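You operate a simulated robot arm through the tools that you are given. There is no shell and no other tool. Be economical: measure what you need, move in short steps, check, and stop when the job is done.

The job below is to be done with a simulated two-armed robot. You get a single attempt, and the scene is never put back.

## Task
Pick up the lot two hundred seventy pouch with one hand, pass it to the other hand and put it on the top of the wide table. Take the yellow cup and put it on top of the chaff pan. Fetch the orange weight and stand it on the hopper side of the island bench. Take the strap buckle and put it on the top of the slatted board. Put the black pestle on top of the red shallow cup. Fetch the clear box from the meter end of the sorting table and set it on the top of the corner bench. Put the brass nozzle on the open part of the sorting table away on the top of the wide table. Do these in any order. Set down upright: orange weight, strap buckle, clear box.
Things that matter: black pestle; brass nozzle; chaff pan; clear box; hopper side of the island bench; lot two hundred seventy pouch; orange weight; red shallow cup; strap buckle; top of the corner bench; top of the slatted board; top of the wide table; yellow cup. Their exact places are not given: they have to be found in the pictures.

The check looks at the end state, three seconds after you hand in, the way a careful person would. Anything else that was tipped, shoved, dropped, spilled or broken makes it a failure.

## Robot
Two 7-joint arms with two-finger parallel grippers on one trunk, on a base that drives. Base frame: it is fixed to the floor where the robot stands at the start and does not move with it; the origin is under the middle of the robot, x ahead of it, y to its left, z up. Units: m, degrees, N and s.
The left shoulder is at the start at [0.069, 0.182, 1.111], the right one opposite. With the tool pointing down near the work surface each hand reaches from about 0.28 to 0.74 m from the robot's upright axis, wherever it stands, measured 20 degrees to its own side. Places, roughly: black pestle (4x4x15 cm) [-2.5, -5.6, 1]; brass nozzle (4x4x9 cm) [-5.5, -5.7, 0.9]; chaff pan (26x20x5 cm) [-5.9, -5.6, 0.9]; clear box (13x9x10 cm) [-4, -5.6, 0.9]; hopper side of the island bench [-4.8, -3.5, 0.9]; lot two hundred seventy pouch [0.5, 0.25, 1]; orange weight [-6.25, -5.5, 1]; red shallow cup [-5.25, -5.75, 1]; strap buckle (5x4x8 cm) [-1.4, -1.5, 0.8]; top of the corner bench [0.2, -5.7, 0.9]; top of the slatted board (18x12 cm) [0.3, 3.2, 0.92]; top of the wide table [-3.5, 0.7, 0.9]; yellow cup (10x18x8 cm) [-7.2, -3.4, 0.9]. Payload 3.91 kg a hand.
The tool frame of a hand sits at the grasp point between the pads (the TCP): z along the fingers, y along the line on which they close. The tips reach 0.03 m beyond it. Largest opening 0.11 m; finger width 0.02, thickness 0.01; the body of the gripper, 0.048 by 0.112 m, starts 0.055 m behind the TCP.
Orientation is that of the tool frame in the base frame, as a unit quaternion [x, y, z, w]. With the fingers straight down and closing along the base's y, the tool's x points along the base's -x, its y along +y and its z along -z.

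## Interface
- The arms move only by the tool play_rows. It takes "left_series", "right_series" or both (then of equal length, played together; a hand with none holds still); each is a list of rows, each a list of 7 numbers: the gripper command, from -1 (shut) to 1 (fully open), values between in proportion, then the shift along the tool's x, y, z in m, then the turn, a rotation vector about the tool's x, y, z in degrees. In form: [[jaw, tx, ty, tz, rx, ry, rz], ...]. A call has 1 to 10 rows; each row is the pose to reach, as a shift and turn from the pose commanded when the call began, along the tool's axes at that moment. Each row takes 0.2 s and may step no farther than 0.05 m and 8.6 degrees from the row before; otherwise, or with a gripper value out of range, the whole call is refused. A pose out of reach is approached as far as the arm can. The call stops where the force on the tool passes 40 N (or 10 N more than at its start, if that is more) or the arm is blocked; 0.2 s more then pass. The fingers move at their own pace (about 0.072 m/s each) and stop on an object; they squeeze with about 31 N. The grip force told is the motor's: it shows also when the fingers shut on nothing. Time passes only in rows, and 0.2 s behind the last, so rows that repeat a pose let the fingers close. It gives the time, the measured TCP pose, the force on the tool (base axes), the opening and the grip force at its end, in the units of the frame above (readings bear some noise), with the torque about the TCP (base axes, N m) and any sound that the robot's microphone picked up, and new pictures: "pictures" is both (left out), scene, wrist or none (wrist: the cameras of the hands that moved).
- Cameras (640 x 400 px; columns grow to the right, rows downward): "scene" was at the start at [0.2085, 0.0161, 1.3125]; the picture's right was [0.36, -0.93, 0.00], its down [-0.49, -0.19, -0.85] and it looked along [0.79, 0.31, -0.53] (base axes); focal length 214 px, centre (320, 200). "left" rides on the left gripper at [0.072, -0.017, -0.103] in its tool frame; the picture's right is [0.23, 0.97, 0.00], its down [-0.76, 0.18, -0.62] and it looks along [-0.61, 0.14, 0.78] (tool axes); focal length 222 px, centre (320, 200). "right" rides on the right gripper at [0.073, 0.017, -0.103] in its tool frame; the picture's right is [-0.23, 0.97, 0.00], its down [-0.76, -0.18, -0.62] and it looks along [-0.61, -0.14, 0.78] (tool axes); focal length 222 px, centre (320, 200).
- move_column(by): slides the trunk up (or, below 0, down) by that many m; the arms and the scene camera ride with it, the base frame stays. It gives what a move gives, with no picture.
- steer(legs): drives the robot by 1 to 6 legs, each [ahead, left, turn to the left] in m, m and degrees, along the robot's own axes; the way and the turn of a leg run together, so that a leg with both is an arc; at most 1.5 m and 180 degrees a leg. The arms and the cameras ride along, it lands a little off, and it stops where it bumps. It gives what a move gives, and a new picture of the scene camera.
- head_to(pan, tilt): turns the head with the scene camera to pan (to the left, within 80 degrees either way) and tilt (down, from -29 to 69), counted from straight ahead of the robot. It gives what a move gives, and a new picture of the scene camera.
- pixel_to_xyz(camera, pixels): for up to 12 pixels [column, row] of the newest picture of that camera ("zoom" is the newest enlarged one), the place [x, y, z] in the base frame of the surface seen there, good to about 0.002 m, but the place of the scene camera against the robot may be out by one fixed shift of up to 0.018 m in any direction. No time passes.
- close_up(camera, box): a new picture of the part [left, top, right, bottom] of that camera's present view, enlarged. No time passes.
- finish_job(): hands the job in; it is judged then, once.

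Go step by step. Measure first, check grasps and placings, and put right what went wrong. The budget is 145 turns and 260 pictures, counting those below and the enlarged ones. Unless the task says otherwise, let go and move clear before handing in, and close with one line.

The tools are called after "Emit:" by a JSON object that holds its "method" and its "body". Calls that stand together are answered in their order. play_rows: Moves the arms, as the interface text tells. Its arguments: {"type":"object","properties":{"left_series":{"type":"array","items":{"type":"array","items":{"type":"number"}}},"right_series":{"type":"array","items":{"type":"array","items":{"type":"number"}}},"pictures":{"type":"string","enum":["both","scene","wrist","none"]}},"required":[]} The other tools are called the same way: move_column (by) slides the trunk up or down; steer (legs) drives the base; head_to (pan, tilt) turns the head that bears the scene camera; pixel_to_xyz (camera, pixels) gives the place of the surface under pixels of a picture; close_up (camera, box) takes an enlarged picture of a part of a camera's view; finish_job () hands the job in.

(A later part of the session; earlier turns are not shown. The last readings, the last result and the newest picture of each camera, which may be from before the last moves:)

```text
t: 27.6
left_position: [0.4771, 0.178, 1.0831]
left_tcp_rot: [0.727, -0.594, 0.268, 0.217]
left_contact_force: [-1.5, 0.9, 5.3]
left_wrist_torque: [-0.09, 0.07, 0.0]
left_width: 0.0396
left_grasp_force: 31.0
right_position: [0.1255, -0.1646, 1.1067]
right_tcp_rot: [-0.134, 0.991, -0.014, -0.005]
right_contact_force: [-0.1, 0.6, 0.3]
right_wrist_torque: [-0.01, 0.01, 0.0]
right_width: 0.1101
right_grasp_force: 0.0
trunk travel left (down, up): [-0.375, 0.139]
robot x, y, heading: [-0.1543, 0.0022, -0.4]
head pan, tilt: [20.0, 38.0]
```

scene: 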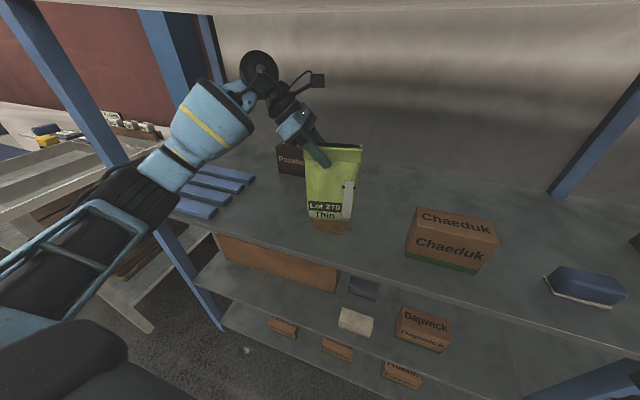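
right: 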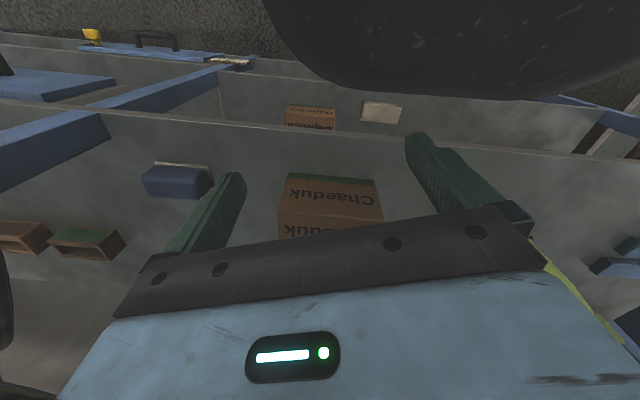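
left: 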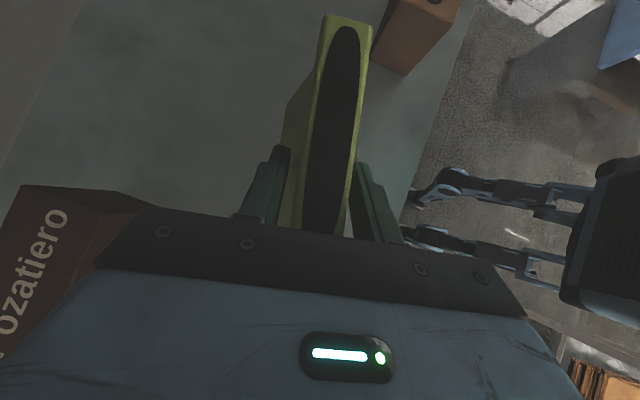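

The grip slid up the tapering top (width fell to 39.6 mm; the pouch did not lift). Its faces are only parallel below z≈1.04, so I'll release, slide back left, lean the hand flatter to ~72° and go in lower.

Emit:
{"method": "play_rows", "body": {"left_series": [[1, 0, 0, 0, 0, 0, 0], [1, 0, 0, 0, 0, 0, 0], [1, 0, 0, 0, 0, 0, 0], [1, -0.0264, -0.0008, -0.0223, 0, 0, 0], [1, -0.0527, -0.0015, -0.0447, 0, 0, 0], [1, -0.079, -0.0023, -0.067, 0, 0, 0], [1, -0.1054, -0.003, -0.0894, 0, 0, 0]], "pictures": "none"}}

Emit:
{"method": "play_rows", "body": {"left_series": [[1, -0.0097, 0, 0.0115, 0, 8, 0], [1, -0.0194, 0, 0.023, 0, 16, 0], [1, -0.029, 0, 0.0344, 0, 24, 0], [1, -0.0388, 0, 0.0459, 0, 32, 0], [1, -0.0388, 0, 0.0459, 0, 32, 0]], "pictures": "both"}}

```text
t: 29.1
left_position: [0.4522, 0.3135, 1.0821]
left_tcp_rot: [0.727, -0.594, 0.268, 0.217]
left_contact_force: [-0.3, -0.5, 0.2]
left_wrist_torque: [0.02, 0.03, -0.03]
left_width: 0.1101
left_grasp_force: 0.0
right_position: [0.1262, -0.1638, 1.1063]
right_tcp_rot: [-0.134, 0.991, -0.014, -0.006]
right_contact_force: [-0.1, -1.3, -0.1]
right_wrist_torque: [-0.03, 0.0, -0.01]
right_width: 0.1099
right_grasp_force: 0.0
trunk travel left (down, up): [-0.375, 0.139]
robot x, y, heading: [-0.1515, -0.003, -0.4]
head pan, tilt: [20.0, 38.0]
```

```text
t: 30.4
left_position: [0.4521, 0.3141, 1.0213]
left_tcp_rot: [0.624, -0.511, 0.458, 0.373]
left_contact_force: [-0.7, -0.3, 1.1]
left_wrist_torque: [-0.03, -0.03, 0.02]
left_width: 0.1098
left_grasp_force: 0.0
right_position: [0.1275, -0.1647, 1.1061]
right_tcp_rot: [-0.134, 0.991, -0.013, -0.005]
right_contact_force: [0.1, 0.5, 0.3]
right_wrist_torque: [0.03, -0.01, 0.0]
right_width: 0.1101
right_grasp_force: 0.1
trunk travel left (down, up): [-0.375, 0.139]
robot x, y, heading: [-0.1506, 0.0023, -0.2]
head pan, tilt: [20.0, 38.0]
```

scene: 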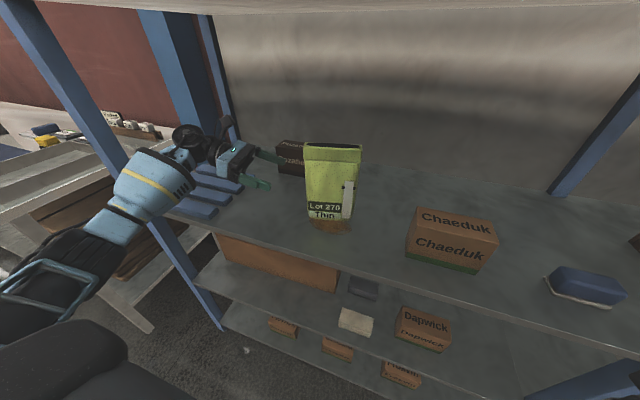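
left: 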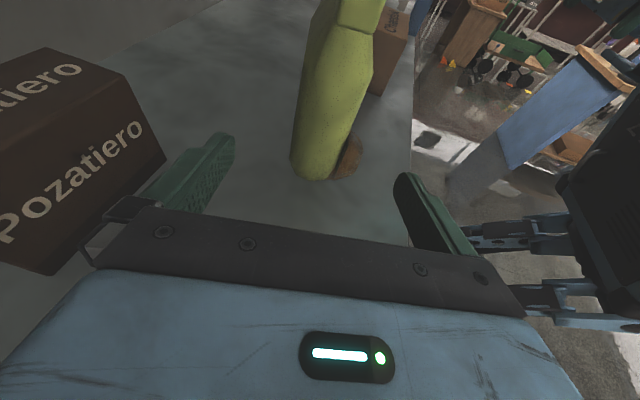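

The side profile shows the thickest, parallel part below mid-height. I'll drop to z≈0.985 and slide in until the pads reach the middle.

Emit:
{"method": "play_rows", "body": {"left_series": [[1, -0.0344, 0.002, 0.0105, 0, 0, 0], [1, -0.0236, 0.0021, 0.0447, 0, 0, 0], [1, -0.0128, 0.0022, 0.079, 0, 0, 0], [1, -0.002, 0.0024, 0.113, 0, 0, 0], [1, 0.0089, 0.0025, 0.1474, 0, 0, 0], [1, 0.0089, 0.0025, 0.1474, 0, 0, 0]], "pictures": "both"}}

```text
t: 31.8
left_position: [0.4772, 0.174, 0.9849]
left_tcp_rot: [0.625, -0.511, 0.458, 0.372]
left_contact_force: [0.3, 0.6, -0.3]
left_wrist_torque: [0.0, 0.0, 0.04]
left_width: 0.1101
left_grasp_force: 0.0
right_position: [0.1269, -0.1661, 1.1069]
right_tcp_rot: [-0.135, 0.991, -0.014, -0.005]
right_contact_force: [-0.3, 0.2, -0.5]
right_wrist_torque: [0.0, -0.01, 0.01]
right_width: 0.1101
right_grasp_force: 0.0
trunk travel left (down, up): [-0.375, 0.139]
robot x, y, heading: [-0.1517, -0.0003, -0.3]
head pan, tilt: [20.0, 38.0]
```

scene: 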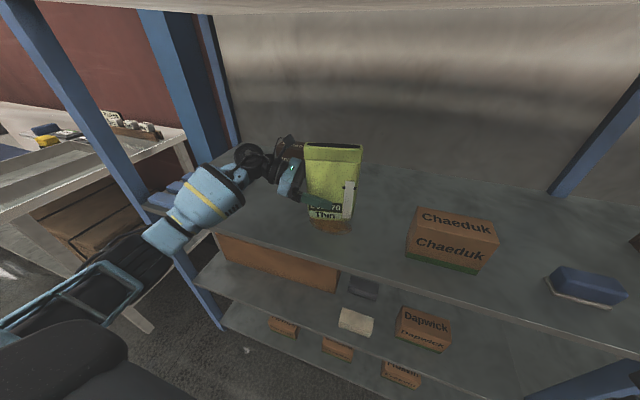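
left: 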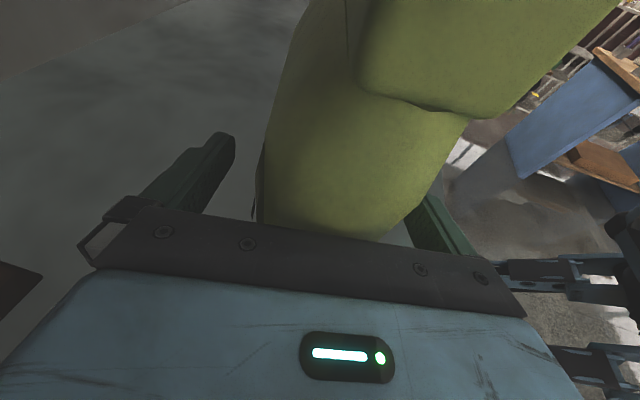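

The fingers straddle the pouch slightly off-centre; I'll shift 4 mm toward the front and close, then lift 3 cm.

Emit:
{"method": "play_rows", "body": {"left_series": [[1, 0, 0.004, 0, 0, 0, 0], [0.2, 0, 0.004, 0, 0, 0, 0], [-1, 0, 0.004, 0, 0, 0, 0], [-1, 0, 0.004, 0, 0, 0, 0], [-1, 0, 0.004, 0, 0, 0, 0], [-1, 0, 0.004, 0, 0, 0, 0], [-1, 0, 0.004, 0, 0, 0, 0]], "pictures": "none"}}

Emit:
{"method": "play_rows", "body": {"left_series": [[-1, 0.0143, 0, -0.0045, 0, 0, 0], [-1, 0.0286, 0, -0.009, 0, 0, 0], [-1, 0.0286, 0, -0.009, 0, 0, 0]], "pictures": "both"}}

```text
t: 33.4
left_position: [0.474, 0.1735, 0.9859]
left_tcp_rot: [0.625, -0.512, 0.457, 0.373]
left_contact_force: [0.6, -0.3, 0.3]
left_wrist_torque: [-0.04, 0.02, -0.01]
left_width: 0.0592
left_grasp_force: 31.4
right_position: [0.1264, -0.1654, 1.1059]
right_tcp_rot: [-0.134, 0.991, -0.014, -0.006]
right_contact_force: [-0.8, 0.3, -0.4]
right_wrist_torque: [-0.02, -0.01, 0.01]
right_width: 0.1101
right_grasp_force: 0.0
trunk travel left (down, up): [-0.375, 0.139]
robot x, y, heading: [-0.1515, 0.0024, -0.1]
head pan, tilt: [20.0, 38.0]
```

```text
t: 34.1
left_position: [0.4744, 0.1714, 1.0152]
left_tcp_rot: [0.624, -0.512, 0.456, 0.373]
left_contact_force: [0.4, 0.5, -0.7]
left_wrist_torque: [0.01, -0.01, -0.03]
left_width: 0.0595
left_grasp_force: 31.0
right_position: [0.1268, -0.1645, 1.1071]
right_tcp_rot: [-0.135, 0.991, -0.014, -0.005]
right_contact_force: [-0.7, 0.2, 0.1]
right_wrist_torque: [0.01, -0.01, 0.0]
right_width: 0.11
right_grasp_force: 0.0
trunk travel left (down, up): [-0.375, 0.139]
robot x, y, heading: [-0.1528, -0.0004, -0.3]
head pan, tilt: [20.0, 38.0]
```

scene: 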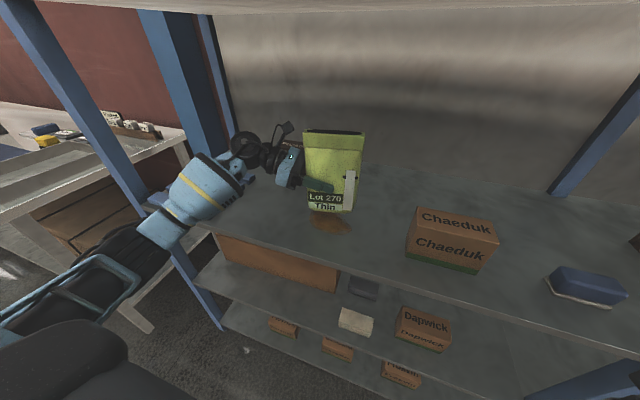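
left: 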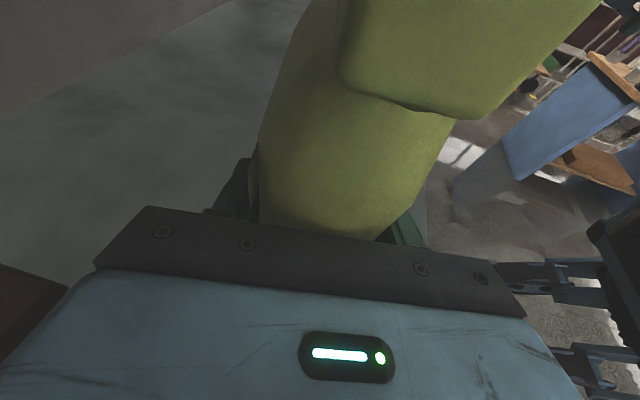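

The pouch is lifted cleanly (puddle now visible below it, grip steady at 59.5 mm). Now back out of the bay.

Emit:
{"method": "steer", "body": {"legs": [[-0.4, 0, 0]]}}

```text
t: 36.6
left_position: [0.0756, 0.1742, 1.0155]
left_tcp_rot: [0.625, -0.512, 0.457, 0.373]
left_contact_force: [-0.4, -0.1, -0.7]
left_wrist_torque: [0.01, 0.01, -0.01]
left_width: 0.0593
left_grasp_force: 31.3
right_position: [-0.2737, -0.1627, 1.1062]
right_tcp_rot: [-0.134, 0.991, -0.013, -0.005]
right_contact_force: [0.0, -0.2, 0.5]
right_wrist_torque: [0.01, 0.0, -0.03]
right_width: 0.1104
right_grasp_force: 0.0
trunk travel left (down, up): [-0.375, 0.139]
robot x, y, heading: [-0.5508, 0.0029, -0.4]
head pan, tilt: [20.0, 38.0]
```

scene: 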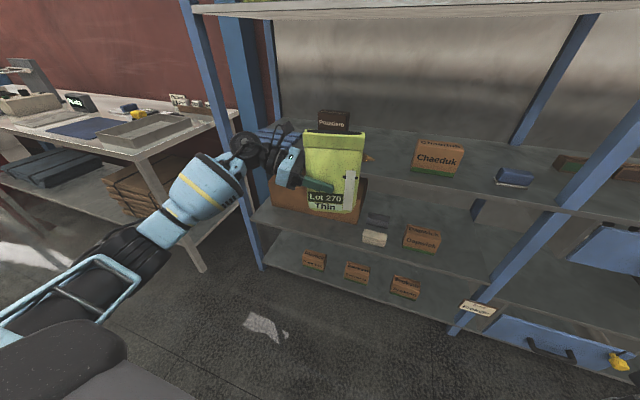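

Clear of the rack. I'll square the pouch up in the left hand in front of the chest and at the same time turn the right hand to a mirrored pose on the other side.

Emit:
{"method": "play_rows", "body": {"left_series": [[-1, 0.0143, 0.0306, 0.0219, -2.2, 0, 0.7], [-1, 0.0287, 0.0612, 0.0438, -4.3, 0, 1.4], [-1, 0.043, 0.0918, 0.0657, -6.5, 0, 2], [-1, 0.0574, 0.1224, 0.0876, -8.6, 0, 2.7], [-1, 0.0717, 0.153, 0.1095, -10.8, 0, 3.4], [-1, 0.0717, 0.153, 0.1095, -10.8, 0, 3.4], [-1, 0.0717, 0.153, 0.1095, -10.8, 0, 3.4], [-1, 0.0717, 0.153, 0.1095, -10.8, 0, 3.4]], "right_series": [[1, 0, -0.03, 0, -4.45, 3.35, 5.92], [1, 0, -0.06, 0, -8.9, 6.7, 11.84], [1, -0.03, -0.0654, 0.005, -13.3, 10.1, 17.8], [1, -0.065, -0.0654, 0.01, -17.8, 13.4, 23.7], [1, -0.1, -0.0654, 0.015, -22.2, 16.8, 29.6], [1, -0.135, -0.0654, 0.02, -26.7, 20.1, 35.5], [1, -0.175, -0.0654, 0.027, -31.1, 23.5, 41.4], [1, -0.2145, -0.0654, 0.0347, -35.6, 26.8, 47.4]], "pictures": "scene"}}

```text
t: 38.4
left_position: [-0.0485, 0.0204, 1.0518]
left_tcp_rot: [0.572, -0.571, 0.418, 0.416]
left_contact_force: [-0.2, 0.0, -1.3]
left_wrist_torque: [0.0, -0.03, -0.02]
left_width: 0.0593
left_grasp_force: 30.9
right_position: [-0.0476, -0.1695, 1.0688]
right_tcp_rot: [0.281, 0.89, 0.248, -0.259]
right_contact_force: [-0.1, 0.7, -0.7]
right_wrist_torque: [-0.02, 0.03, -0.02]
right_width: 0.11
right_grasp_force: 0.1
trunk travel left (down, up): [-0.375, 0.139]
robot x, y, heading: [-0.5525, 0.0011, -0.3]
head pan, tilt: [20.0, 38.0]
```

scene: 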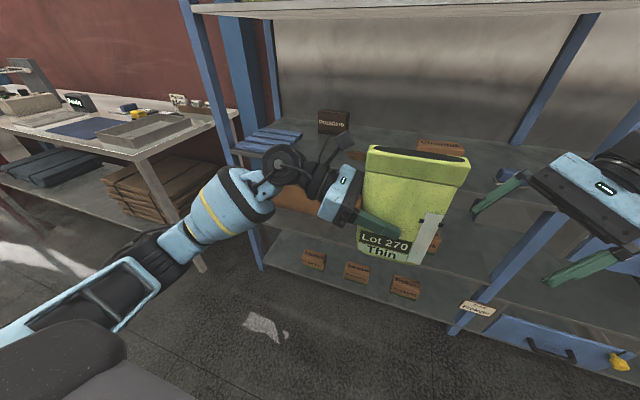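

Both hands follow. I'll finish the right hand's turn and look straight ahead.

Emit:
{"method": "play_rows", "body": {"right_series": [[1, 0, 0, 0, -4.45, 3.35, 5.92], [1, 0, 0, 0, -8.9, 6.7, 11.84], [1, 0, 0, 0, -13.3, 10.1, 17.8], [1, 0, 0, 0, -17.8, 13.4, 23.7], [1, 0, 0, 0, -22.2, 16.8, 29.6], [1, 0, 0, 0, -26.7, 20.1, 35.5], [1, 0, 0, 0, -31.1, 23.5, 41.4]], "pictures": "wrist"}}

Emit:
{"method": "head_to", "body": {"pan": 0, "tilt": 38}}

```text
t: 40.0
left_position: [-0.0492, 0.0204, 1.05]
left_tcp_rot: [0.571, -0.571, 0.418, 0.417]
left_contact_force: [-0.1, -0.2, -0.1]
left_wrist_torque: [0.02, -0.04, -0.01]
left_width: 0.0592
left_grasp_force: 31.3
right_position: [-0.0484, -0.1707, 1.0706]
right_tcp_rot: [0.574, 0.57, 0.416, -0.416]
right_contact_force: [0.1, -0.8, 0.2]
right_wrist_torque: [-0.01, 0.02, 0.02]
right_width: 0.1098
right_grasp_force: 0.1
trunk travel left (down, up): [-0.375, 0.139]
robot x, y, heading: [-0.55, 0.0048, -0.1]
head pan, tilt: [20.0, 38.0]
```

right: 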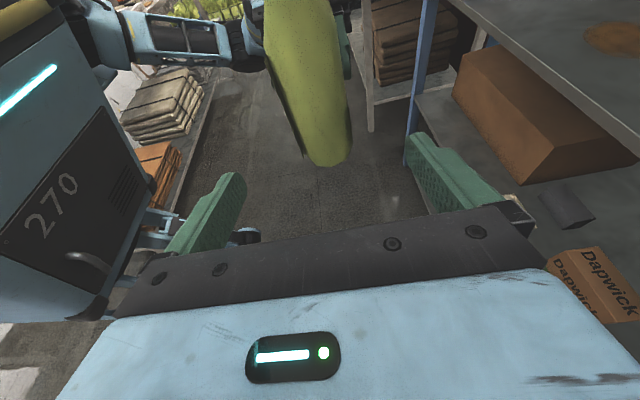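

```text
t: 40.9
left_position: [-0.0497, 0.0205, 1.0507]
left_tcp_rot: [-0.57, 0.571, -0.418, -0.417]
left_contact_force: [0.1, -0.4, -0.5]
left_wrist_torque: [-0.01, -0.01, 0.03]
left_width: 0.0593
left_grasp_force: 30.5
right_position: [-0.0496, -0.1698, 1.0688]
right_tcp_rot: [0.573, 0.572, 0.415, -0.415]
right_contact_force: [0.3, 0.4, -0.5]
right_wrist_torque: [-0.01, 0.02, 0.0]
right_width: 0.11
right_grasp_force: 0.1
trunk travel left (down, up): [-0.375, 0.139]
robot x, y, heading: [-0.5519, 0.0037, -0.2]
head pan, tilt: [0.0, 38.0]
```

scene: 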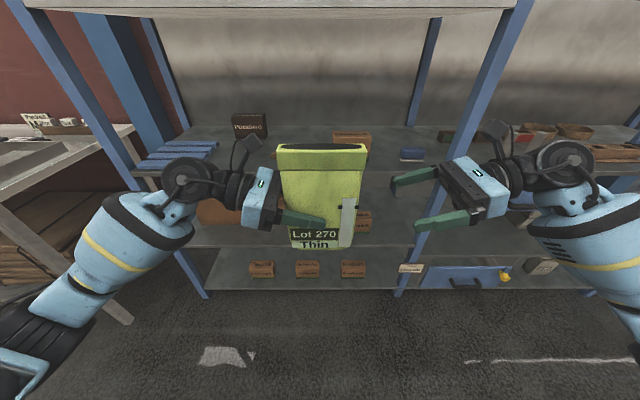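

A clean mirrored layout. I'll measure the pouch's right side from the right wrist camera.

Emit:
{"method": "pixel_to_xyz", "body": {"camera": "right", "pixels": [[290, 60], [345, 60], [318, 60], [300, 110], [348, 110], [325, 110], [325, 145], [310, 20], [270, 20]]}}

```text
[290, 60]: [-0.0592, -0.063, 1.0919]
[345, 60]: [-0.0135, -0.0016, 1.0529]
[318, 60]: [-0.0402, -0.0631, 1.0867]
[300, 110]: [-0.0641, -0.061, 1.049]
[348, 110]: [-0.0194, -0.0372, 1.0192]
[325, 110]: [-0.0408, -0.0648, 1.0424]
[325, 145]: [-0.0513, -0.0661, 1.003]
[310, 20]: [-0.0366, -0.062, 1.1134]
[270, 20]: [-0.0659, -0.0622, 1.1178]
```

The right edge is at y≈-0.064 and mid-plane x≈-0.046. I'll slide the right fingers over it 3 cm above the left pads and close.

Emit:
{"method": "play_rows", "body": {"right_series": [[1, 0.0133, 0.0036, -0.0043, 0, 0, 0], [1, 0.0238, 0.0036, 0.028, 0, 0, 0], [1, 0.0343, 0.0036, 0.0603, 0, 0, 0], [1, 0.0448, 0.0036, 0.0927, 0, 0, 0], [1, 0.0553, 0.0036, 0.125, 0, 0, 0], [0.2, 0.0553, 0.0036, 0.125, 0, 0, 0], [-1, 0.0553, 0.0036, 0.125, 0, 0, 0], [-1, 0.0553, 0.0036, 0.125, 0, 0, 0], [-1, 0.0553, 0.0036, 0.125, 0, 0, 0], [-1, 0.0553, 0.0036, 0.125, 0, 0, 0]], "pictures": "both"}}

```text
t: 43.1
left_position: [-0.0472, 0.0216, 1.0507]
left_tcp_rot: [0.573, -0.569, 0.419, 0.414]
left_contact_force: [25.2, -3.6, -0.2]
left_wrist_torque: [0.13, 0.43, 0.53]
left_width: 0.0596
left_grasp_force: 30.6
right_position: [-0.0458, -0.0332, 1.0835]
right_tcp_rot: [0.571, 0.573, 0.414, -0.418]
right_contact_force: [-26.2, 2.7, 1.0]
right_wrist_torque: [0.02, 0.4, 0.91]
right_width: 0.0594
right_grasp_force: 30.6
trunk travel left (down, up): [-0.375, 0.139]
robot x, y, heading: [-0.5491, 0.0044, -0.2]
head pan, tilt: [0.0, 38.0]
```

scene: 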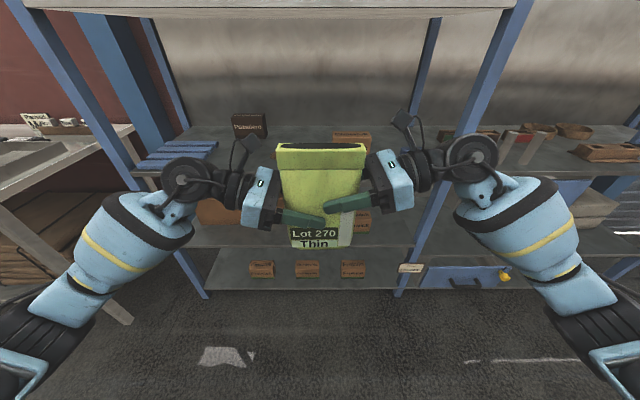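
right: 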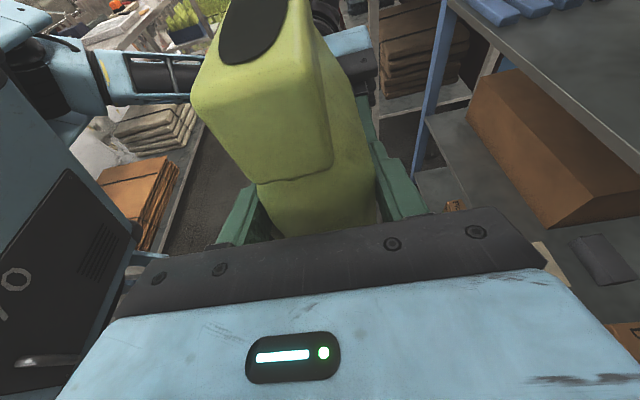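

Both hands hold it (59.4 mm each). Release the left hand and withdraw it to the left.

Emit:
{"method": "play_rows", "body": {"left_series": [[0, 0, 0, 0, 0, 0, 0], [1, 0, 0, 0, 0, 0, 0], [1, 0, 0, 0, 0, 0, 0], [1, -0.0115, 0, -0.0356, 0, 0, 0], [1, -0.023, 0, -0.071, 0, 0, 0], [1, -0.0345, 0, -0.107, 0, 0, 0], [1, -0.046, 0, -0.1425, 0, 0, 0]], "pictures": "scene"}}

```text
t: 44.7
left_position: [-0.0498, 0.1711, 1.0504]
left_tcp_rot: [-0.571, 0.572, -0.417, -0.416]
left_contact_force: [0.2, 0.0, -0.1]
left_wrist_torque: [-0.01, 0.03, 0.0]
left_width: 0.11
left_grasp_force: 0.1
right_position: [-0.045, -0.0343, 1.0841]
right_tcp_rot: [0.573, 0.572, 0.415, -0.415]
right_contact_force: [0.4, 0.3, -0.5]
right_wrist_torque: [0.0, 0.01, 0.01]
right_width: 0.059
right_grasp_force: 31.2
trunk travel left (down, up): [-0.375, 0.139]
robot x, y, heading: [-0.55, 0.0045, -0.3]
head pan, tilt: [0.0, 38.0]
```

scene: 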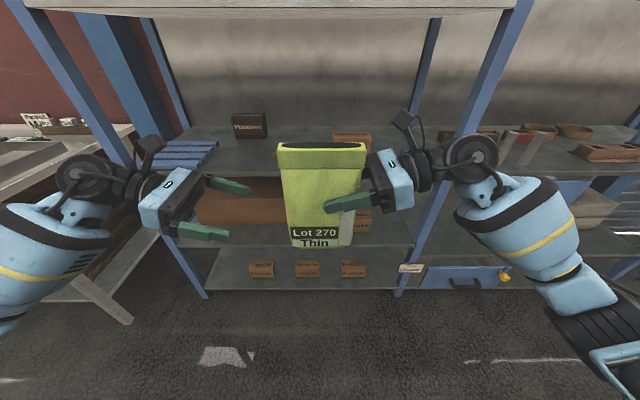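

The pouch is now in the right hand. Before driving I'll look to both sides.

Emit:
{"method": "head_to", "body": {"pan": 80, "tilt": 20}}

Emit:
{"method": "head_to", "body": {"pan": -80, "tilt": 20}}

```text
t: 46.2
left_position: [-0.0494, 0.1706, 1.0505]
left_tcp_rot: [0.571, -0.571, 0.418, 0.417]
left_contact_force: [0.3, -0.5, 0.6]
left_wrist_torque: [-0.02, -0.02, 0.02]
left_width: 0.1098
left_grasp_force: 0.0
right_position: [-0.0447, -0.0338, 1.0831]
right_tcp_rot: [0.572, 0.572, 0.415, -0.417]
right_contact_force: [0.5, -0.3, 0.5]
right_wrist_torque: [-0.05, 0.01, 0.0]
right_width: 0.0592
right_grasp_force: 31.0
trunk travel left (down, up): [-0.375, 0.139]
robot x, y, heading: [-0.5478, 0.0052, -0.1]
head pan, tilt: [80.0, 20.0]
```

scene: 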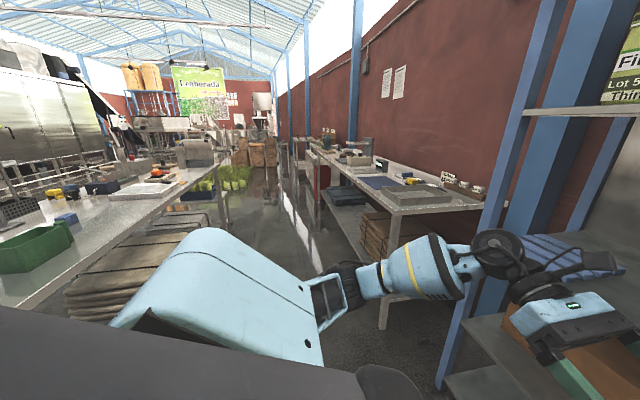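

```text
t: 48.7
left_position: [-0.0495, 0.1691, 1.0502]
left_tcp_rot: [0.572, -0.571, 0.418, 0.416]
left_contact_force: [-0.5, -0.4, 0.3]
left_wrist_torque: [0.0, -0.01, 0.0]
left_width: 0.1097
left_grasp_force: 0.1
right_position: [-0.0445, -0.0333, 1.0826]
right_tcp_rot: [0.573, 0.571, 0.415, -0.416]
right_contact_force: [0.8, -0.2, 0.3]
right_wrist_torque: [-0.02, 0.02, -0.02]
right_width: 0.0591
right_grasp_force: 30.8
trunk travel left (down, up): [-0.375, 0.139]
robot x, y, heading: [-0.5539, 0.0019, -0.1]
head pan, tilt: [-80.0, 20.0]
```

scene: 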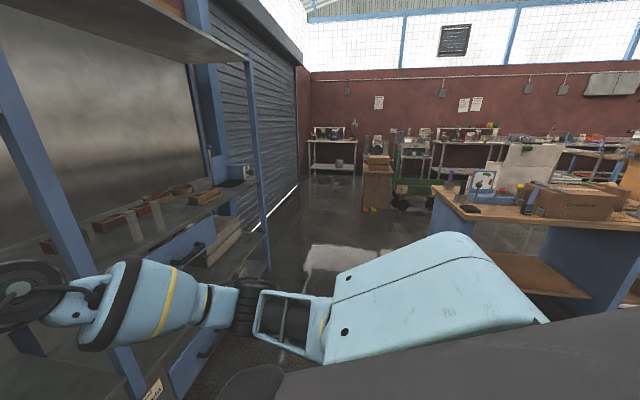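

To the right stands a wooden-topped blue bench (column 520, row 205); behind-left is a long table. I'll measure several points of this right view.

Emit:
{"method": "pixel_to_xyz", "body": {"camera": "scene", "pixels": [[440, 190], [475, 215], [600, 225], [465, 208], [450, 185], [480, 182], [380, 185], [330, 260], [300, 200], [330, 165], [570, 200], [530, 165]]}}

Emit:
{"method": "close_up", "body": {"camera": "scene", "box": [420, 120, 640, 260]}}

Emit:
{"method": "head_to", "body": {"pan": 80, "tilt": 25}}

Emit:
{"method": "pixel_to_xyz", "body": {"camera": "scene", "pixels": [[190, 200], [215, 155], [120, 175], [100, 160], [30, 260], [60, 200], [390, 190], [330, 150], [300, 220], [270, 200], [220, 215], [150, 150]]}}

```text
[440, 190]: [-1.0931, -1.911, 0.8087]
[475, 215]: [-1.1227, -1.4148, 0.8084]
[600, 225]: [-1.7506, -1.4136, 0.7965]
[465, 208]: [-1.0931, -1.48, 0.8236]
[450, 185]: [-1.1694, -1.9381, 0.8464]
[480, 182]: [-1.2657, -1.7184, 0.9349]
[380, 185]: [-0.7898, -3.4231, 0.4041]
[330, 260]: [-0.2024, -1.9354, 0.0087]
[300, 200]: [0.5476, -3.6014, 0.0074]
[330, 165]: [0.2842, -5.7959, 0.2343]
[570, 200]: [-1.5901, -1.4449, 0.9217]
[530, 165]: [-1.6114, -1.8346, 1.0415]
```

```text
2.86 times, centred on (530, 190) of scene
```

zoom: 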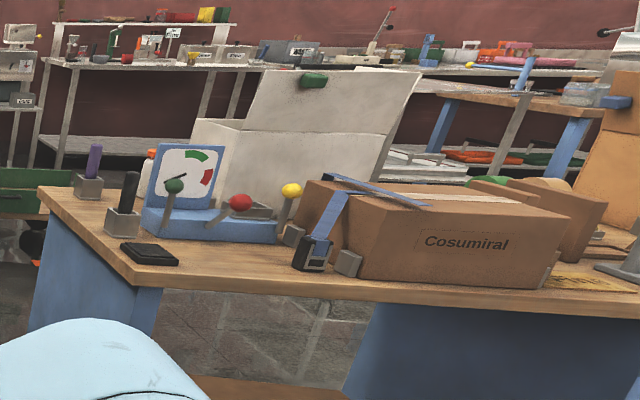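

```text
t: 51.1
left_position: [-0.0484, 0.1688, 1.0506]
left_tcp_rot: [0.571, -0.571, 0.418, 0.417]
left_contact_force: [0.0, 0.2, 0.0]
left_wrist_torque: [0.01, 0.01, 0.01]
left_width: 0.11
left_grasp_force: 0.1
right_position: [-0.0456, -0.0345, 1.082]
right_tcp_rot: [0.573, 0.571, 0.415, -0.416]
right_contact_force: [-0.6, -0.2, 0.6]
right_wrist_torque: [-0.01, -0.01, 0.01]
right_width: 0.059
right_grasp_force: 30.8
trunk travel left (down, up): [-0.375, 0.139]
robot x, y, heading: [-0.549, 0.0041, -0.2]
head pan, tilt: [80.0, 25.0]
```

scene: 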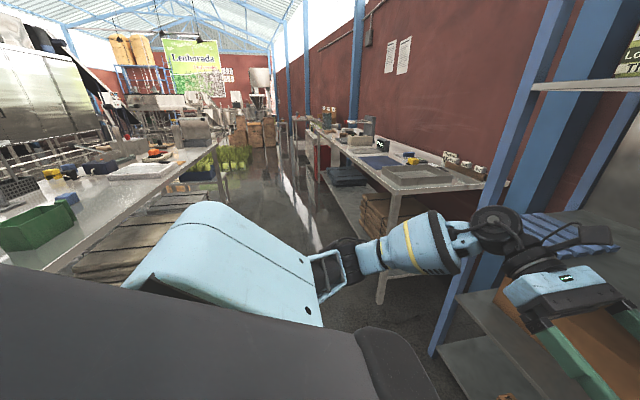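

```text
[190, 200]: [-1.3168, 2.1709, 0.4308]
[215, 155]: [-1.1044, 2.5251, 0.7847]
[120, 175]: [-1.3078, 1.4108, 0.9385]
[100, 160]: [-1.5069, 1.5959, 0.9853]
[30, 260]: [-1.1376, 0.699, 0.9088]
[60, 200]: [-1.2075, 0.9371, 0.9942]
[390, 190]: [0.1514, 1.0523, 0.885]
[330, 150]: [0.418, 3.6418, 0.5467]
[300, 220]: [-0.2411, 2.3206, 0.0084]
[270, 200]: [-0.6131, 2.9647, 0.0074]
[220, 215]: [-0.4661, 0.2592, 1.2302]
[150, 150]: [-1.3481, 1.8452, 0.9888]
```

The buckle stands on the packing bench at about (-1.4, -1.5). With the left hand free I'll fetch it next, keeping the pouch in the right: raise the pouch and bring the left hand back to pointing down.

Emit:
{"method": "play_rows", "body": {"left_series": [[1, 0.0136, 0, -0.0044, -4, -4, 5.5], [1, 0.027, 0, -0.0088, -8, -8, 11], [1, 0.041, 0, -0.0132, -12, -12, 16.5], [1, 0.054, 0, -0.0176, -16, -16, 22], [1, 0.068, 0, -0.022, -20, -20, 27.5], [1, 0.081, 0, -0.0264, -24, -24, 33], [1, 0.095, 0, -0.031, -27.9, -27.9, 38.4]], "right_series": [[-1, 0.0204, 0, -0.0066, 0, 0, 0], [-1, 0.041, 0, -0.013, 0, 0, 0], [-1, 0.061, 0, -0.02, 0, 0, 0], [-1, 0.082, 0, -0.026, 0, 0, 0], [-1, 0.102, 0, -0.033, 0, 0, 0], [-1, 0.1226, 0, -0.0395, 0, 0, 0], [-1, 0.143, 0, -0.046, 0, 0, 0]], "pictures": "none"}}

Emit:
{"method": "play_rows", "body": {"left_series": [[1, 0, 0, 0, -4, -4, 5.5], [1, 0, 0, 0, -8, -8, 11], [1, 0, 0, 0, -12, -12, 16.5], [1, 0, 0, 0, -16, -16, 22], [1, 0, 0, 0, -20, -20, 27.5], [1, 0, 0, 0, -24, -24, 33], [1, 0, 0, 0, -27.9, -27.9, 38.4]], "pictures": "none"}}

Emit:
{"method": "head_to", "body": {"pan": 0, "tilt": 35}}

Emit:
{"method": "steer", "body": {"legs": [[0, 0, -90]]}}

```text
t: 52.7
left_position: [-0.0503, 0.1696, 1.1501]
left_tcp_rot: [-0.322, 0.886, -0.236, -0.235]
left_contact_force: [0.7, 0.3, 0.0]
left_wrist_torque: [-0.02, -0.01, 0.0]
left_width: 0.1101
left_grasp_force: 0.0
right_position: [-0.0443, -0.0335, 1.2343]
right_tcp_rot: [0.573, 0.571, 0.416, -0.416]
right_contact_force: [-0.1, 0.5, -0.4]
right_wrist_torque: [-0.01, 0.02, 0.01]
right_width: 0.0592
right_grasp_force: 31.3
trunk travel left (down, up): [-0.375, 0.139]
robot x, y, heading: [-0.5472, 0.0046, -0.1]
head pan, tilt: [80.0, 25.0]
```

```text
t: 54.3
left_position: [-0.0511, 0.17, 1.1491]
left_tcp_rot: [0.0, 1.0, -0.003, 0.001]
left_contact_force: [0.1, 0.4, 0.1]
left_wrist_torque: [0.01, 0.01, -0.01]
left_width: 0.1099
left_grasp_force: 0.0
right_position: [-0.044, -0.0336, 1.2341]
right_tcp_rot: [0.573, 0.571, 0.416, -0.416]
right_contact_force: [0.4, 0.5, -0.6]
right_wrist_torque: [-0.03, -0.01, -0.01]
right_width: 0.0591
right_grasp_force: 31.3
trunk travel left (down, up): [-0.375, 0.139]
robot x, y, heading: [-0.5515, 0.0046, -0.3]
head pan, tilt: [80.0, 25.0]
```

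```text
t: 55.9
left_position: [-0.0497, 0.171, 1.1499]
left_tcp_rot: [-0.001, 1.0, -0.004, 0.0]
left_contact_force: [0.2, -0.7, 0.1]
left_wrist_torque: [0.0, 0.03, 0.0]
left_width: 0.1101
left_grasp_force: 0.0
right_position: [-0.0443, -0.0341, 1.2338]
right_tcp_rot: [0.573, 0.57, 0.416, -0.416]
right_contact_force: [0.1, -0.2, -0.9]
right_wrist_torque: [0.0, -0.01, -0.03]
right_width: 0.0594
right_grasp_force: 30.7
trunk travel left (down, up): [-0.375, 0.139]
robot x, y, heading: [-0.5502, 0.0033, -0.2]
head pan, tilt: [0.0, 35.0]
```

scene: 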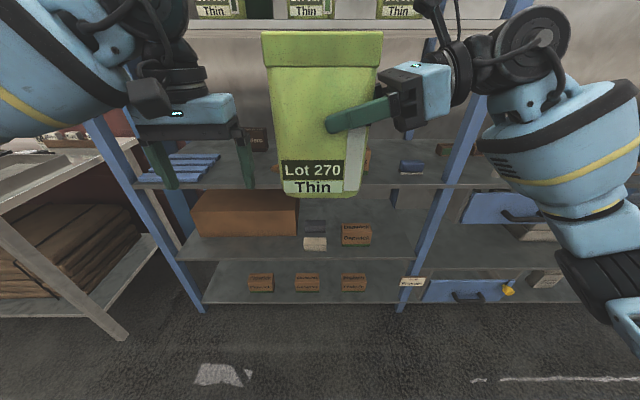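

```text
t: 60.1
left_position: [-0.3849, -0.4981, 1.1495]
left_tcp_rot: [0.707, 0.707, -0.001, -0.001]
left_contact_force: [0.0, -0.3, 0.1]
left_wrist_torque: [0.01, 0.01, -0.04]
left_width: 0.1101
left_grasp_force: 0.0
right_position: [-0.588, -0.5023, 1.2337]
right_tcp_rot: [0.809, -0.002, 0.588, 0.0]
right_contact_force: [-0.1, -0.7, 0.8]
right_wrist_torque: [0.01, 0.02, 0.02]
right_width: 0.0592
right_grasp_force: 31.2
trunk travel left (down, up): [-0.375, 0.139]
robot x, y, heading: [-0.5485, 0.0038, -90.1]
head pan, tilt: [0.0, 35.0]
```

scene: 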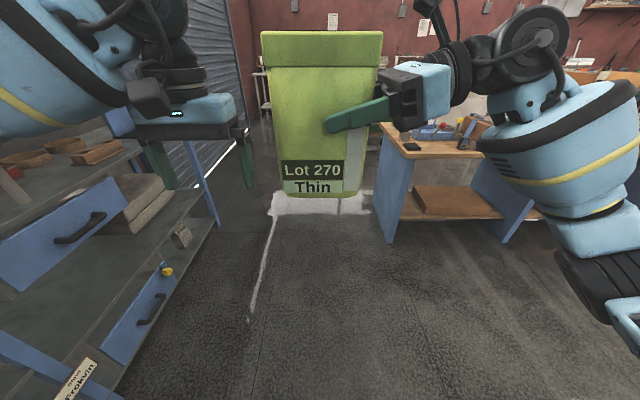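

The pouch blocks the view ahead; I'll move it to the right, then strafe toward the bench.

Emit:
{"method": "play_rows", "body": {"right_series": [[-1, -0.0155, 0, -0.0475, 0, 0, 0], [-1, -0.031, 0, -0.095, 0, 0, 0], [-1, -0.0465, 0, -0.1425, 0, 0, 0], [-1, -0.062, 0, -0.19, 0, 0, 0], [-1, -0.062, 0, -0.19, 0, 0, 0]], "pictures": "none"}}

Emit:
{"method": "steer", "body": {"legs": [[0.35, -0.95, 0]]}}

```text
t: 61.3
left_position: [-0.3845, -0.4979, 1.1497]
left_tcp_rot: [0.707, 0.707, -0.002, -0.003]
left_contact_force: [-0.6, 0.4, -0.6]
left_wrist_torque: [-0.01, 0.0, 0.0]
left_width: 0.11
left_grasp_force: 0.1
right_position: [-0.7887, -0.5014, 1.2324]
right_tcp_rot: [0.81, -0.002, 0.587, 0.0]
right_contact_force: [0.1, -0.6, -0.2]
right_wrist_torque: [0.03, 0.0, 0.0]
right_width: 0.0591
right_grasp_force: 31.2
trunk travel left (down, up): [-0.375, 0.139]
robot x, y, heading: [-0.5512, 0.003, -90.1]
head pan, tilt: [0.0, 35.0]
```

```text
t: 69.9
left_position: [-1.3355, -0.835, 1.1496]
left_tcp_rot: [0.708, 0.706, -0.003, -0.001]
left_contact_force: [0.3, -0.3, 0.1]
left_wrist_torque: [-0.02, 0.0, -0.03]
left_width: 0.11
left_grasp_force: 0.0
right_position: [-1.7392, -0.8361, 1.2335]
right_tcp_rot: [0.809, -0.005, 0.588, 0.002]
right_contact_force: [-0.2, -0.2, -0.3]
right_wrist_torque: [0.0, -0.03, -0.02]
right_width: 0.0593
right_grasp_force: 30.8
trunk travel left (down, up): [-0.375, 0.139]
robot x, y, heading: [-1.5023, -0.3287, -90.7]
head pan, tilt: [0.0, 35.0]
```

scene: 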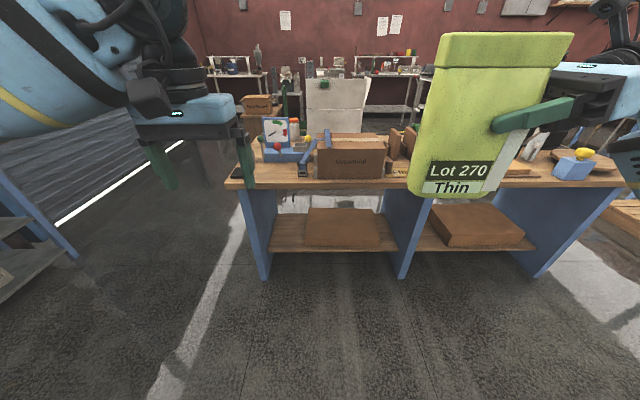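

The buckle stands at about pixel (303,168) on the bench's front edge. Zoom and measure.

Emit:
{"method": "close_up", "body": {"camera": "scene", "box": [230, 110, 400, 210]}}

Emit:
{"method": "pixel_to_xyz", "body": {"camera": "zoom", "pixels": [[270, 225], [280, 215], [268, 245], [290, 240], [260, 270], [300, 290], [310, 240], [285, 170], [200, 210], [330, 160], [340, 200]]}}

```text
3.76 times, centred on (315, 160) of scene
```

zoom: 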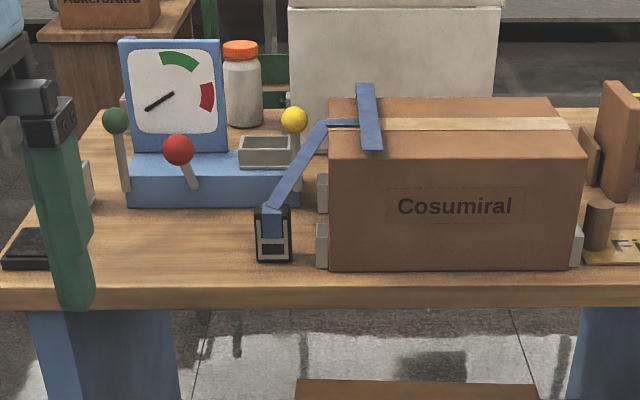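

```text
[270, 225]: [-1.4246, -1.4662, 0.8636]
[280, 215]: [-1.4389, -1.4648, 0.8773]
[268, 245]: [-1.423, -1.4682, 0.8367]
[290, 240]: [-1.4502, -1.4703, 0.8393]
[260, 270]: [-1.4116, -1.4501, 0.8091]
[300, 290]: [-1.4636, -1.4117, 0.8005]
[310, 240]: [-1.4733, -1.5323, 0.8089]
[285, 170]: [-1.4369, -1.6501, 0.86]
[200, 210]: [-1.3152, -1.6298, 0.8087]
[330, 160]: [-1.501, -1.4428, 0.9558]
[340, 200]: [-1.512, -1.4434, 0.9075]
```

The buckle is 4 cm wide in x (-1.41..-1.45), front at y≈-1.466, with a strap rising from its top to the box. I'll check the strap's path to choose an approach that avoids it.

Emit:
{"method": "pixel_to_xyz", "body": {"camera": "zoom", "pixels": [[272, 205], [280, 190], [295, 165], [310, 140], [325, 123], [350, 123], [257, 225], [291, 225], [320, 240], [320, 185], [265, 150], [293, 120]]}}

Emit:
{"method": "close_up", "body": {"camera": "scene", "box": [285, 140, 325, 185]}}

Emit:
{"method": "pixel_to_xyz", "body": {"camera": "left", "pixels": [[320, 100]]}}

```text
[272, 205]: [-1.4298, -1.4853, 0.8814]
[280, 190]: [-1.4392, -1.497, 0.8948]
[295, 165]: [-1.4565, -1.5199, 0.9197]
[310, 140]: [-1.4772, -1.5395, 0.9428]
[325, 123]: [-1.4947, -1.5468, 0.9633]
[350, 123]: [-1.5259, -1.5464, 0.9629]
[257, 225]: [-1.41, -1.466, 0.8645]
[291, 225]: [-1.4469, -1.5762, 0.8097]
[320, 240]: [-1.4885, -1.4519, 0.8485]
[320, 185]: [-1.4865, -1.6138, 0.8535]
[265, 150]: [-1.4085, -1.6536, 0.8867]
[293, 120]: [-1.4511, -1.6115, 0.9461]
```

```text
8.89 times, centred on (305, 162) of scene
```

zoom: 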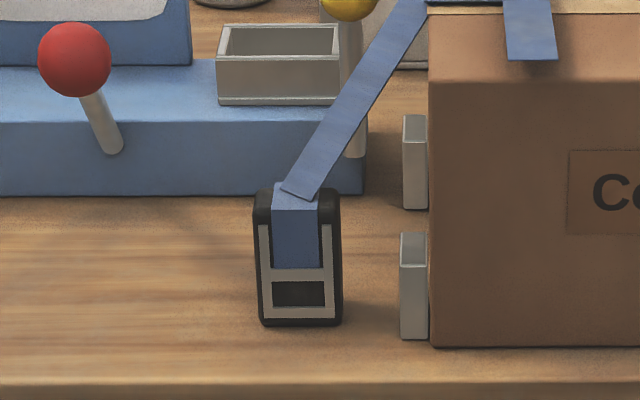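

```text
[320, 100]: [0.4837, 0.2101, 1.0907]
```

I'll approach from the front with fingers pitched forward, below the strap. Drive 0.5 m nearer first while watching.

Emit:
{"method": "steer", "body": {"legs": [[0.5, 0, 0.7]]}}

Emit:
{"method": "play_rows", "body": {"left_series": [[0.6, 0.016, 0, 0, 0, -8.3, 0], [0.6, 0.033, 0, 0.01, 0, -16.6, 0], [0.6, 0.05, 0, 0.03, 0, -25, 0], [0.6, 0.05, -0.02, 0.06, 0, -33.3, 0], [0.6, 0.05, -0.045, 0.1, 0, -41.6, 0], [0.6, 0.05, -0.076, 0.13, 0, -50, 0], [0.6, 0.05, -0.076, 0.17, 0, -50, 0]], "pictures": "both"}}

```text
t: 72.8
left_position: [-1.3321, -1.3293, 1.1496]
left_tcp_rot: [0.704, 0.71, -0.001, -0.002]
left_contact_force: [0.2, 0.2, -0.4]
left_wrist_torque: [0.0, -0.02, -0.01]
left_width: 0.1098
left_grasp_force: 0.2
right_position: [-1.7362, -1.3359, 1.2336]
right_tcp_rot: [0.809, 0.0, 0.588, -0.001]
right_contact_force: [0.0, -0.2, -0.5]
right_wrist_torque: [0.01, 0.01, 0.03]
right_width: 0.0592
right_grasp_force: 30.9
trunk travel left (down, up): [-0.375, 0.139]
robot x, y, heading: [-1.5012, -0.8293, -90.1]
head pan, tilt: [0.0, 35.0]
```

scene: 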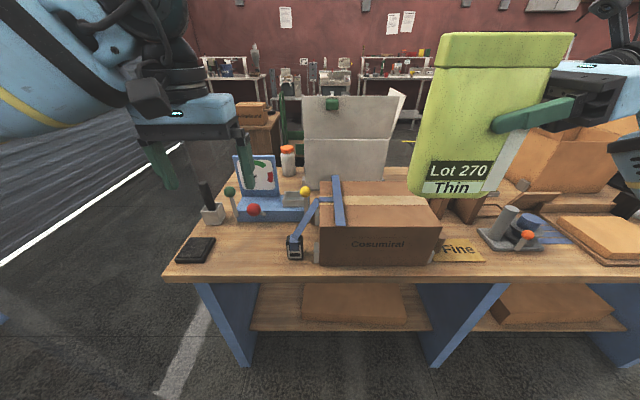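

```text
t: 74.4
left_position: [-1.4096, -1.2784, 0.98]
left_tcp_rot: [0.637, 0.644, -0.301, 0.298]
left_contact_force: [-0.2, -0.6, 0.0]
left_wrist_torque: [-0.04, 0.01, 0.01]
left_width: 0.0877
left_grasp_force: 0.0
right_position: [-1.7342, -1.3366, 1.234]
right_tcp_rot: [0.81, 0.0, 0.587, -0.001]
right_contact_force: [-0.7, 0.8, -0.2]
right_wrist_torque: [0.0, 0.05, 0.02]
right_width: 0.0591
right_grasp_force: 31.0
trunk travel left (down, up): [-0.375, 0.139]
robot x, y, heading: [-1.4974, -0.828, -90.1]
head pan, tilt: [0.0, 35.0]
```

scene: 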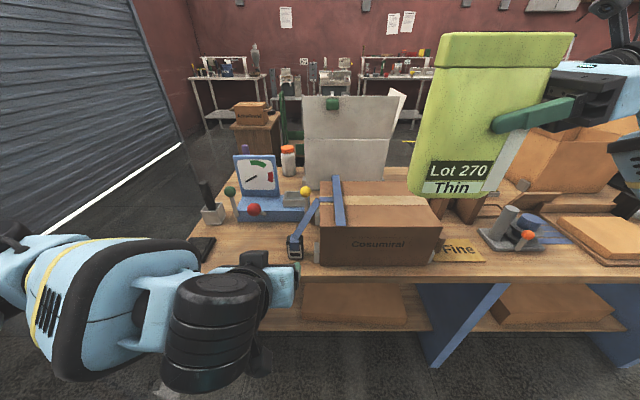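
left: 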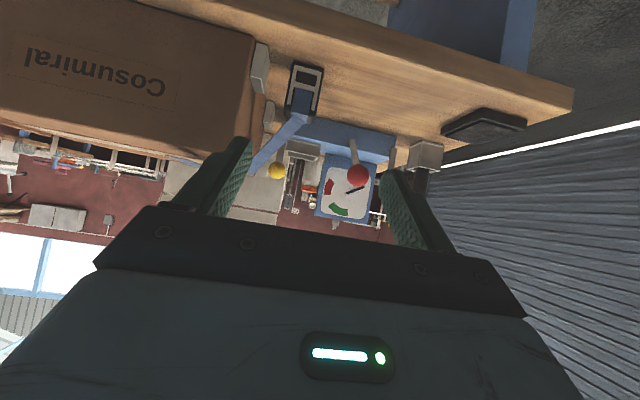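

The wrist view shows the buckle at (304,90), slightly left of the fingers' middle. Measure it precisely with this camera.

Emit:
{"method": "pixel_to_xyz", "body": {"camera": "left", "pixels": [[304, 88], [289, 85], [320, 85], [302, 118], [318, 115], [288, 113], [304, 66], [270, 70], [260, 60], [285, 130], [268, 115], [350, 60]]}}

Emit:
{"method": "close_up", "body": {"camera": "left", "box": [240, 40, 380, 180]}}

```text
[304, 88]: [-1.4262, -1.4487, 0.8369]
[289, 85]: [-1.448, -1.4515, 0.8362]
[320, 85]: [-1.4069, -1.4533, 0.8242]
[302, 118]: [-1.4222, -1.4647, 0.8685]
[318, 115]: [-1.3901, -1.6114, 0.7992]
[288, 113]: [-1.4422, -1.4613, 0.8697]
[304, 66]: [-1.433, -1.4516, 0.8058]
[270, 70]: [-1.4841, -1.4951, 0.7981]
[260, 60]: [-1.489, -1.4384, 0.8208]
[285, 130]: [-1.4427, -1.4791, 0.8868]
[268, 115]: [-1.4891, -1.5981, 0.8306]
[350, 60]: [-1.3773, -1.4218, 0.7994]
```

```text
2.86 times, centred on (310, 110) of left
```

zoom: 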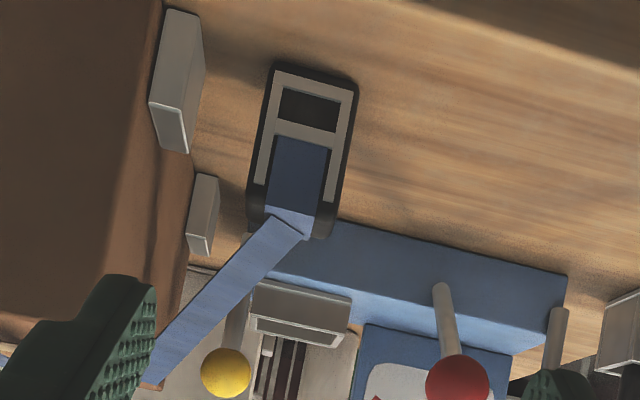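

True buckle: x -1.448..-1.407, front y -1.451, bench z 0.799. I'll narrow the fingers to 58 mm (a grey block is close by), go in along the finger axis, and close.

Emit:
{"method": "play_rows", "body": {"left_series": [[0.055, -0.015, -0.0177, 0.035, 0, 0, 0], [0.055, -0.015, -0.0177, 0.08, 0, 0, 0], [0.055, -0.015, -0.0177, 0.125, 0, 0, 0], [0.055, -0.015, -0.0177, 0.165, 0, 0, 0], [0.055, -0.015, -0.0177, 0.2, 0, 0, 0], [0.055, -0.015, -0.0177, 0.2317, 0, 0, 0], [0.055, -0.015, -0.0177, 0.2317, 0, 0, 0]], "pictures": "both"}}

```text
t: 76.0
left_position: [-1.4257, -1.4649, 0.8424]
left_tcp_rot: [0.638, 0.644, -0.299, 0.299]
left_contact_force: [0.2, -0.2, 0.4]
left_wrist_torque: [0.01, 0.0, -0.01]
left_width: 0.058
left_grasp_force: 0.1
right_position: [-1.7369, -1.3347, 1.2327]
right_tcp_rot: [0.809, 0.001, 0.588, -0.001]
right_contact_force: [0.1, 0.0, -0.8]
right_wrist_torque: [-0.01, 0.0, 0.01]
right_width: 0.0592
right_grasp_force: 30.5
trunk travel left (down, up): [-0.375, 0.139]
robot x, y, heading: [-1.5034, -0.8283, -89.8]
head pan, tilt: [0.0, 35.0]
```

scene: 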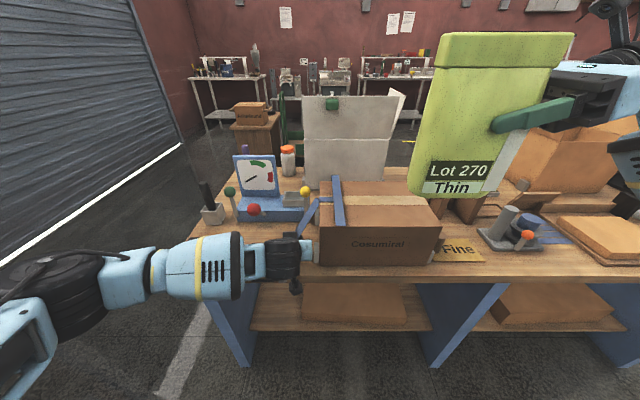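
left: 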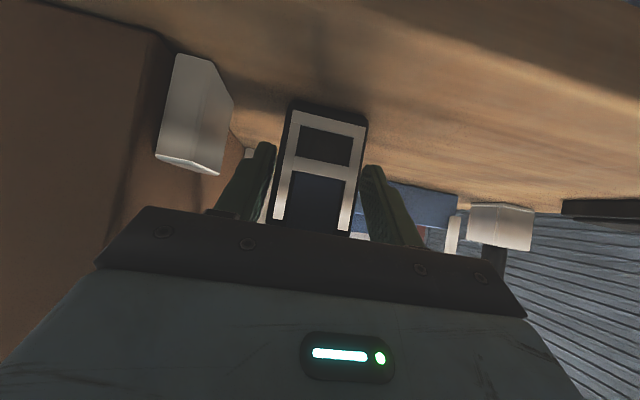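

The buckle is centred between the fingers. Close, lift 4 mm, pull it out forward from under the strap, then up.

Emit:
{"method": "play_rows", "body": {"left_series": [[-1, 0, 0, 0, 0, 0, 0], [-1, 0, 0, 0, 0, 0, 0], [-1, 0, 0, 0, 0, 0, 0], [-1, -0.003, 0, -0.0026, 0, 0, 0], [-1, 0.012, 0, -0.021, 0, 0, 0], [-1, 0.027, 0, -0.039, 0, 0, 0], [-1, 0.042, 0, -0.056, 0, 0, 0], [-1, 0.015, 0, -0.079, 0, 0, 0], [-1, -0.015, 0, -0.105, 0, 0, 0], [-1, -0.045, 0, -0.13, 0, 0, 0]], "pictures": "both"}}

```text
t: 78.2
left_position: [-1.4267, -1.3931, 0.961]
left_tcp_rot: [0.638, 0.644, -0.299, 0.298]
left_contact_force: [1.3, -0.2, -1.0]
left_wrist_torque: [0.0, 0.0, 0.03]
left_width: 0.0446
left_grasp_force: 31.4
right_position: [-1.736, -1.3337, 1.2321]
right_tcp_rot: [0.809, 0.001, 0.588, -0.002]
right_contact_force: [0.0, -0.2, 0.3]
right_wrist_torque: [0.02, -0.01, 0.03]
right_width: 0.0593
right_grasp_force: 30.9
trunk travel left (down, up): [-0.375, 0.139]
robot x, y, heading: [-1.5028, -0.8266, -89.8]
head pan, tilt: [0.0, 35.0]
```

scene: 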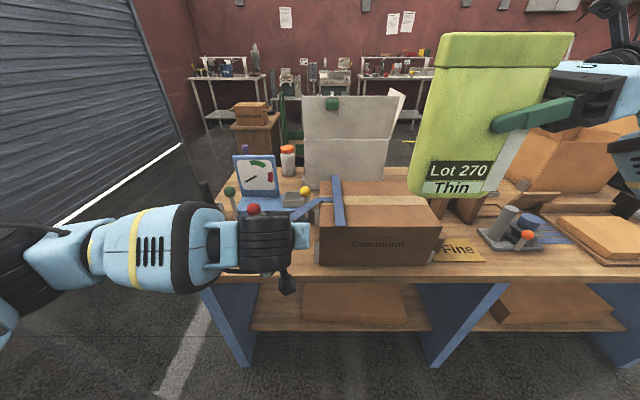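
left: 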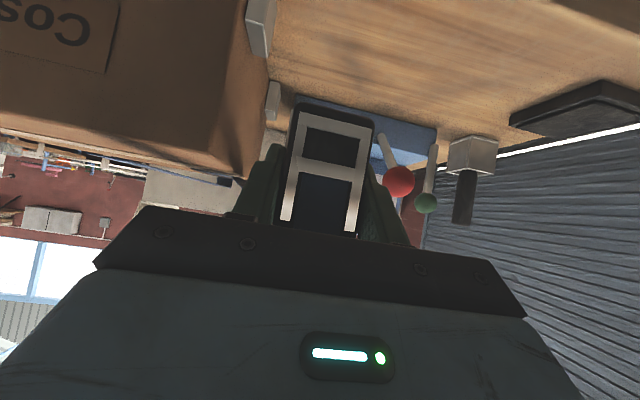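

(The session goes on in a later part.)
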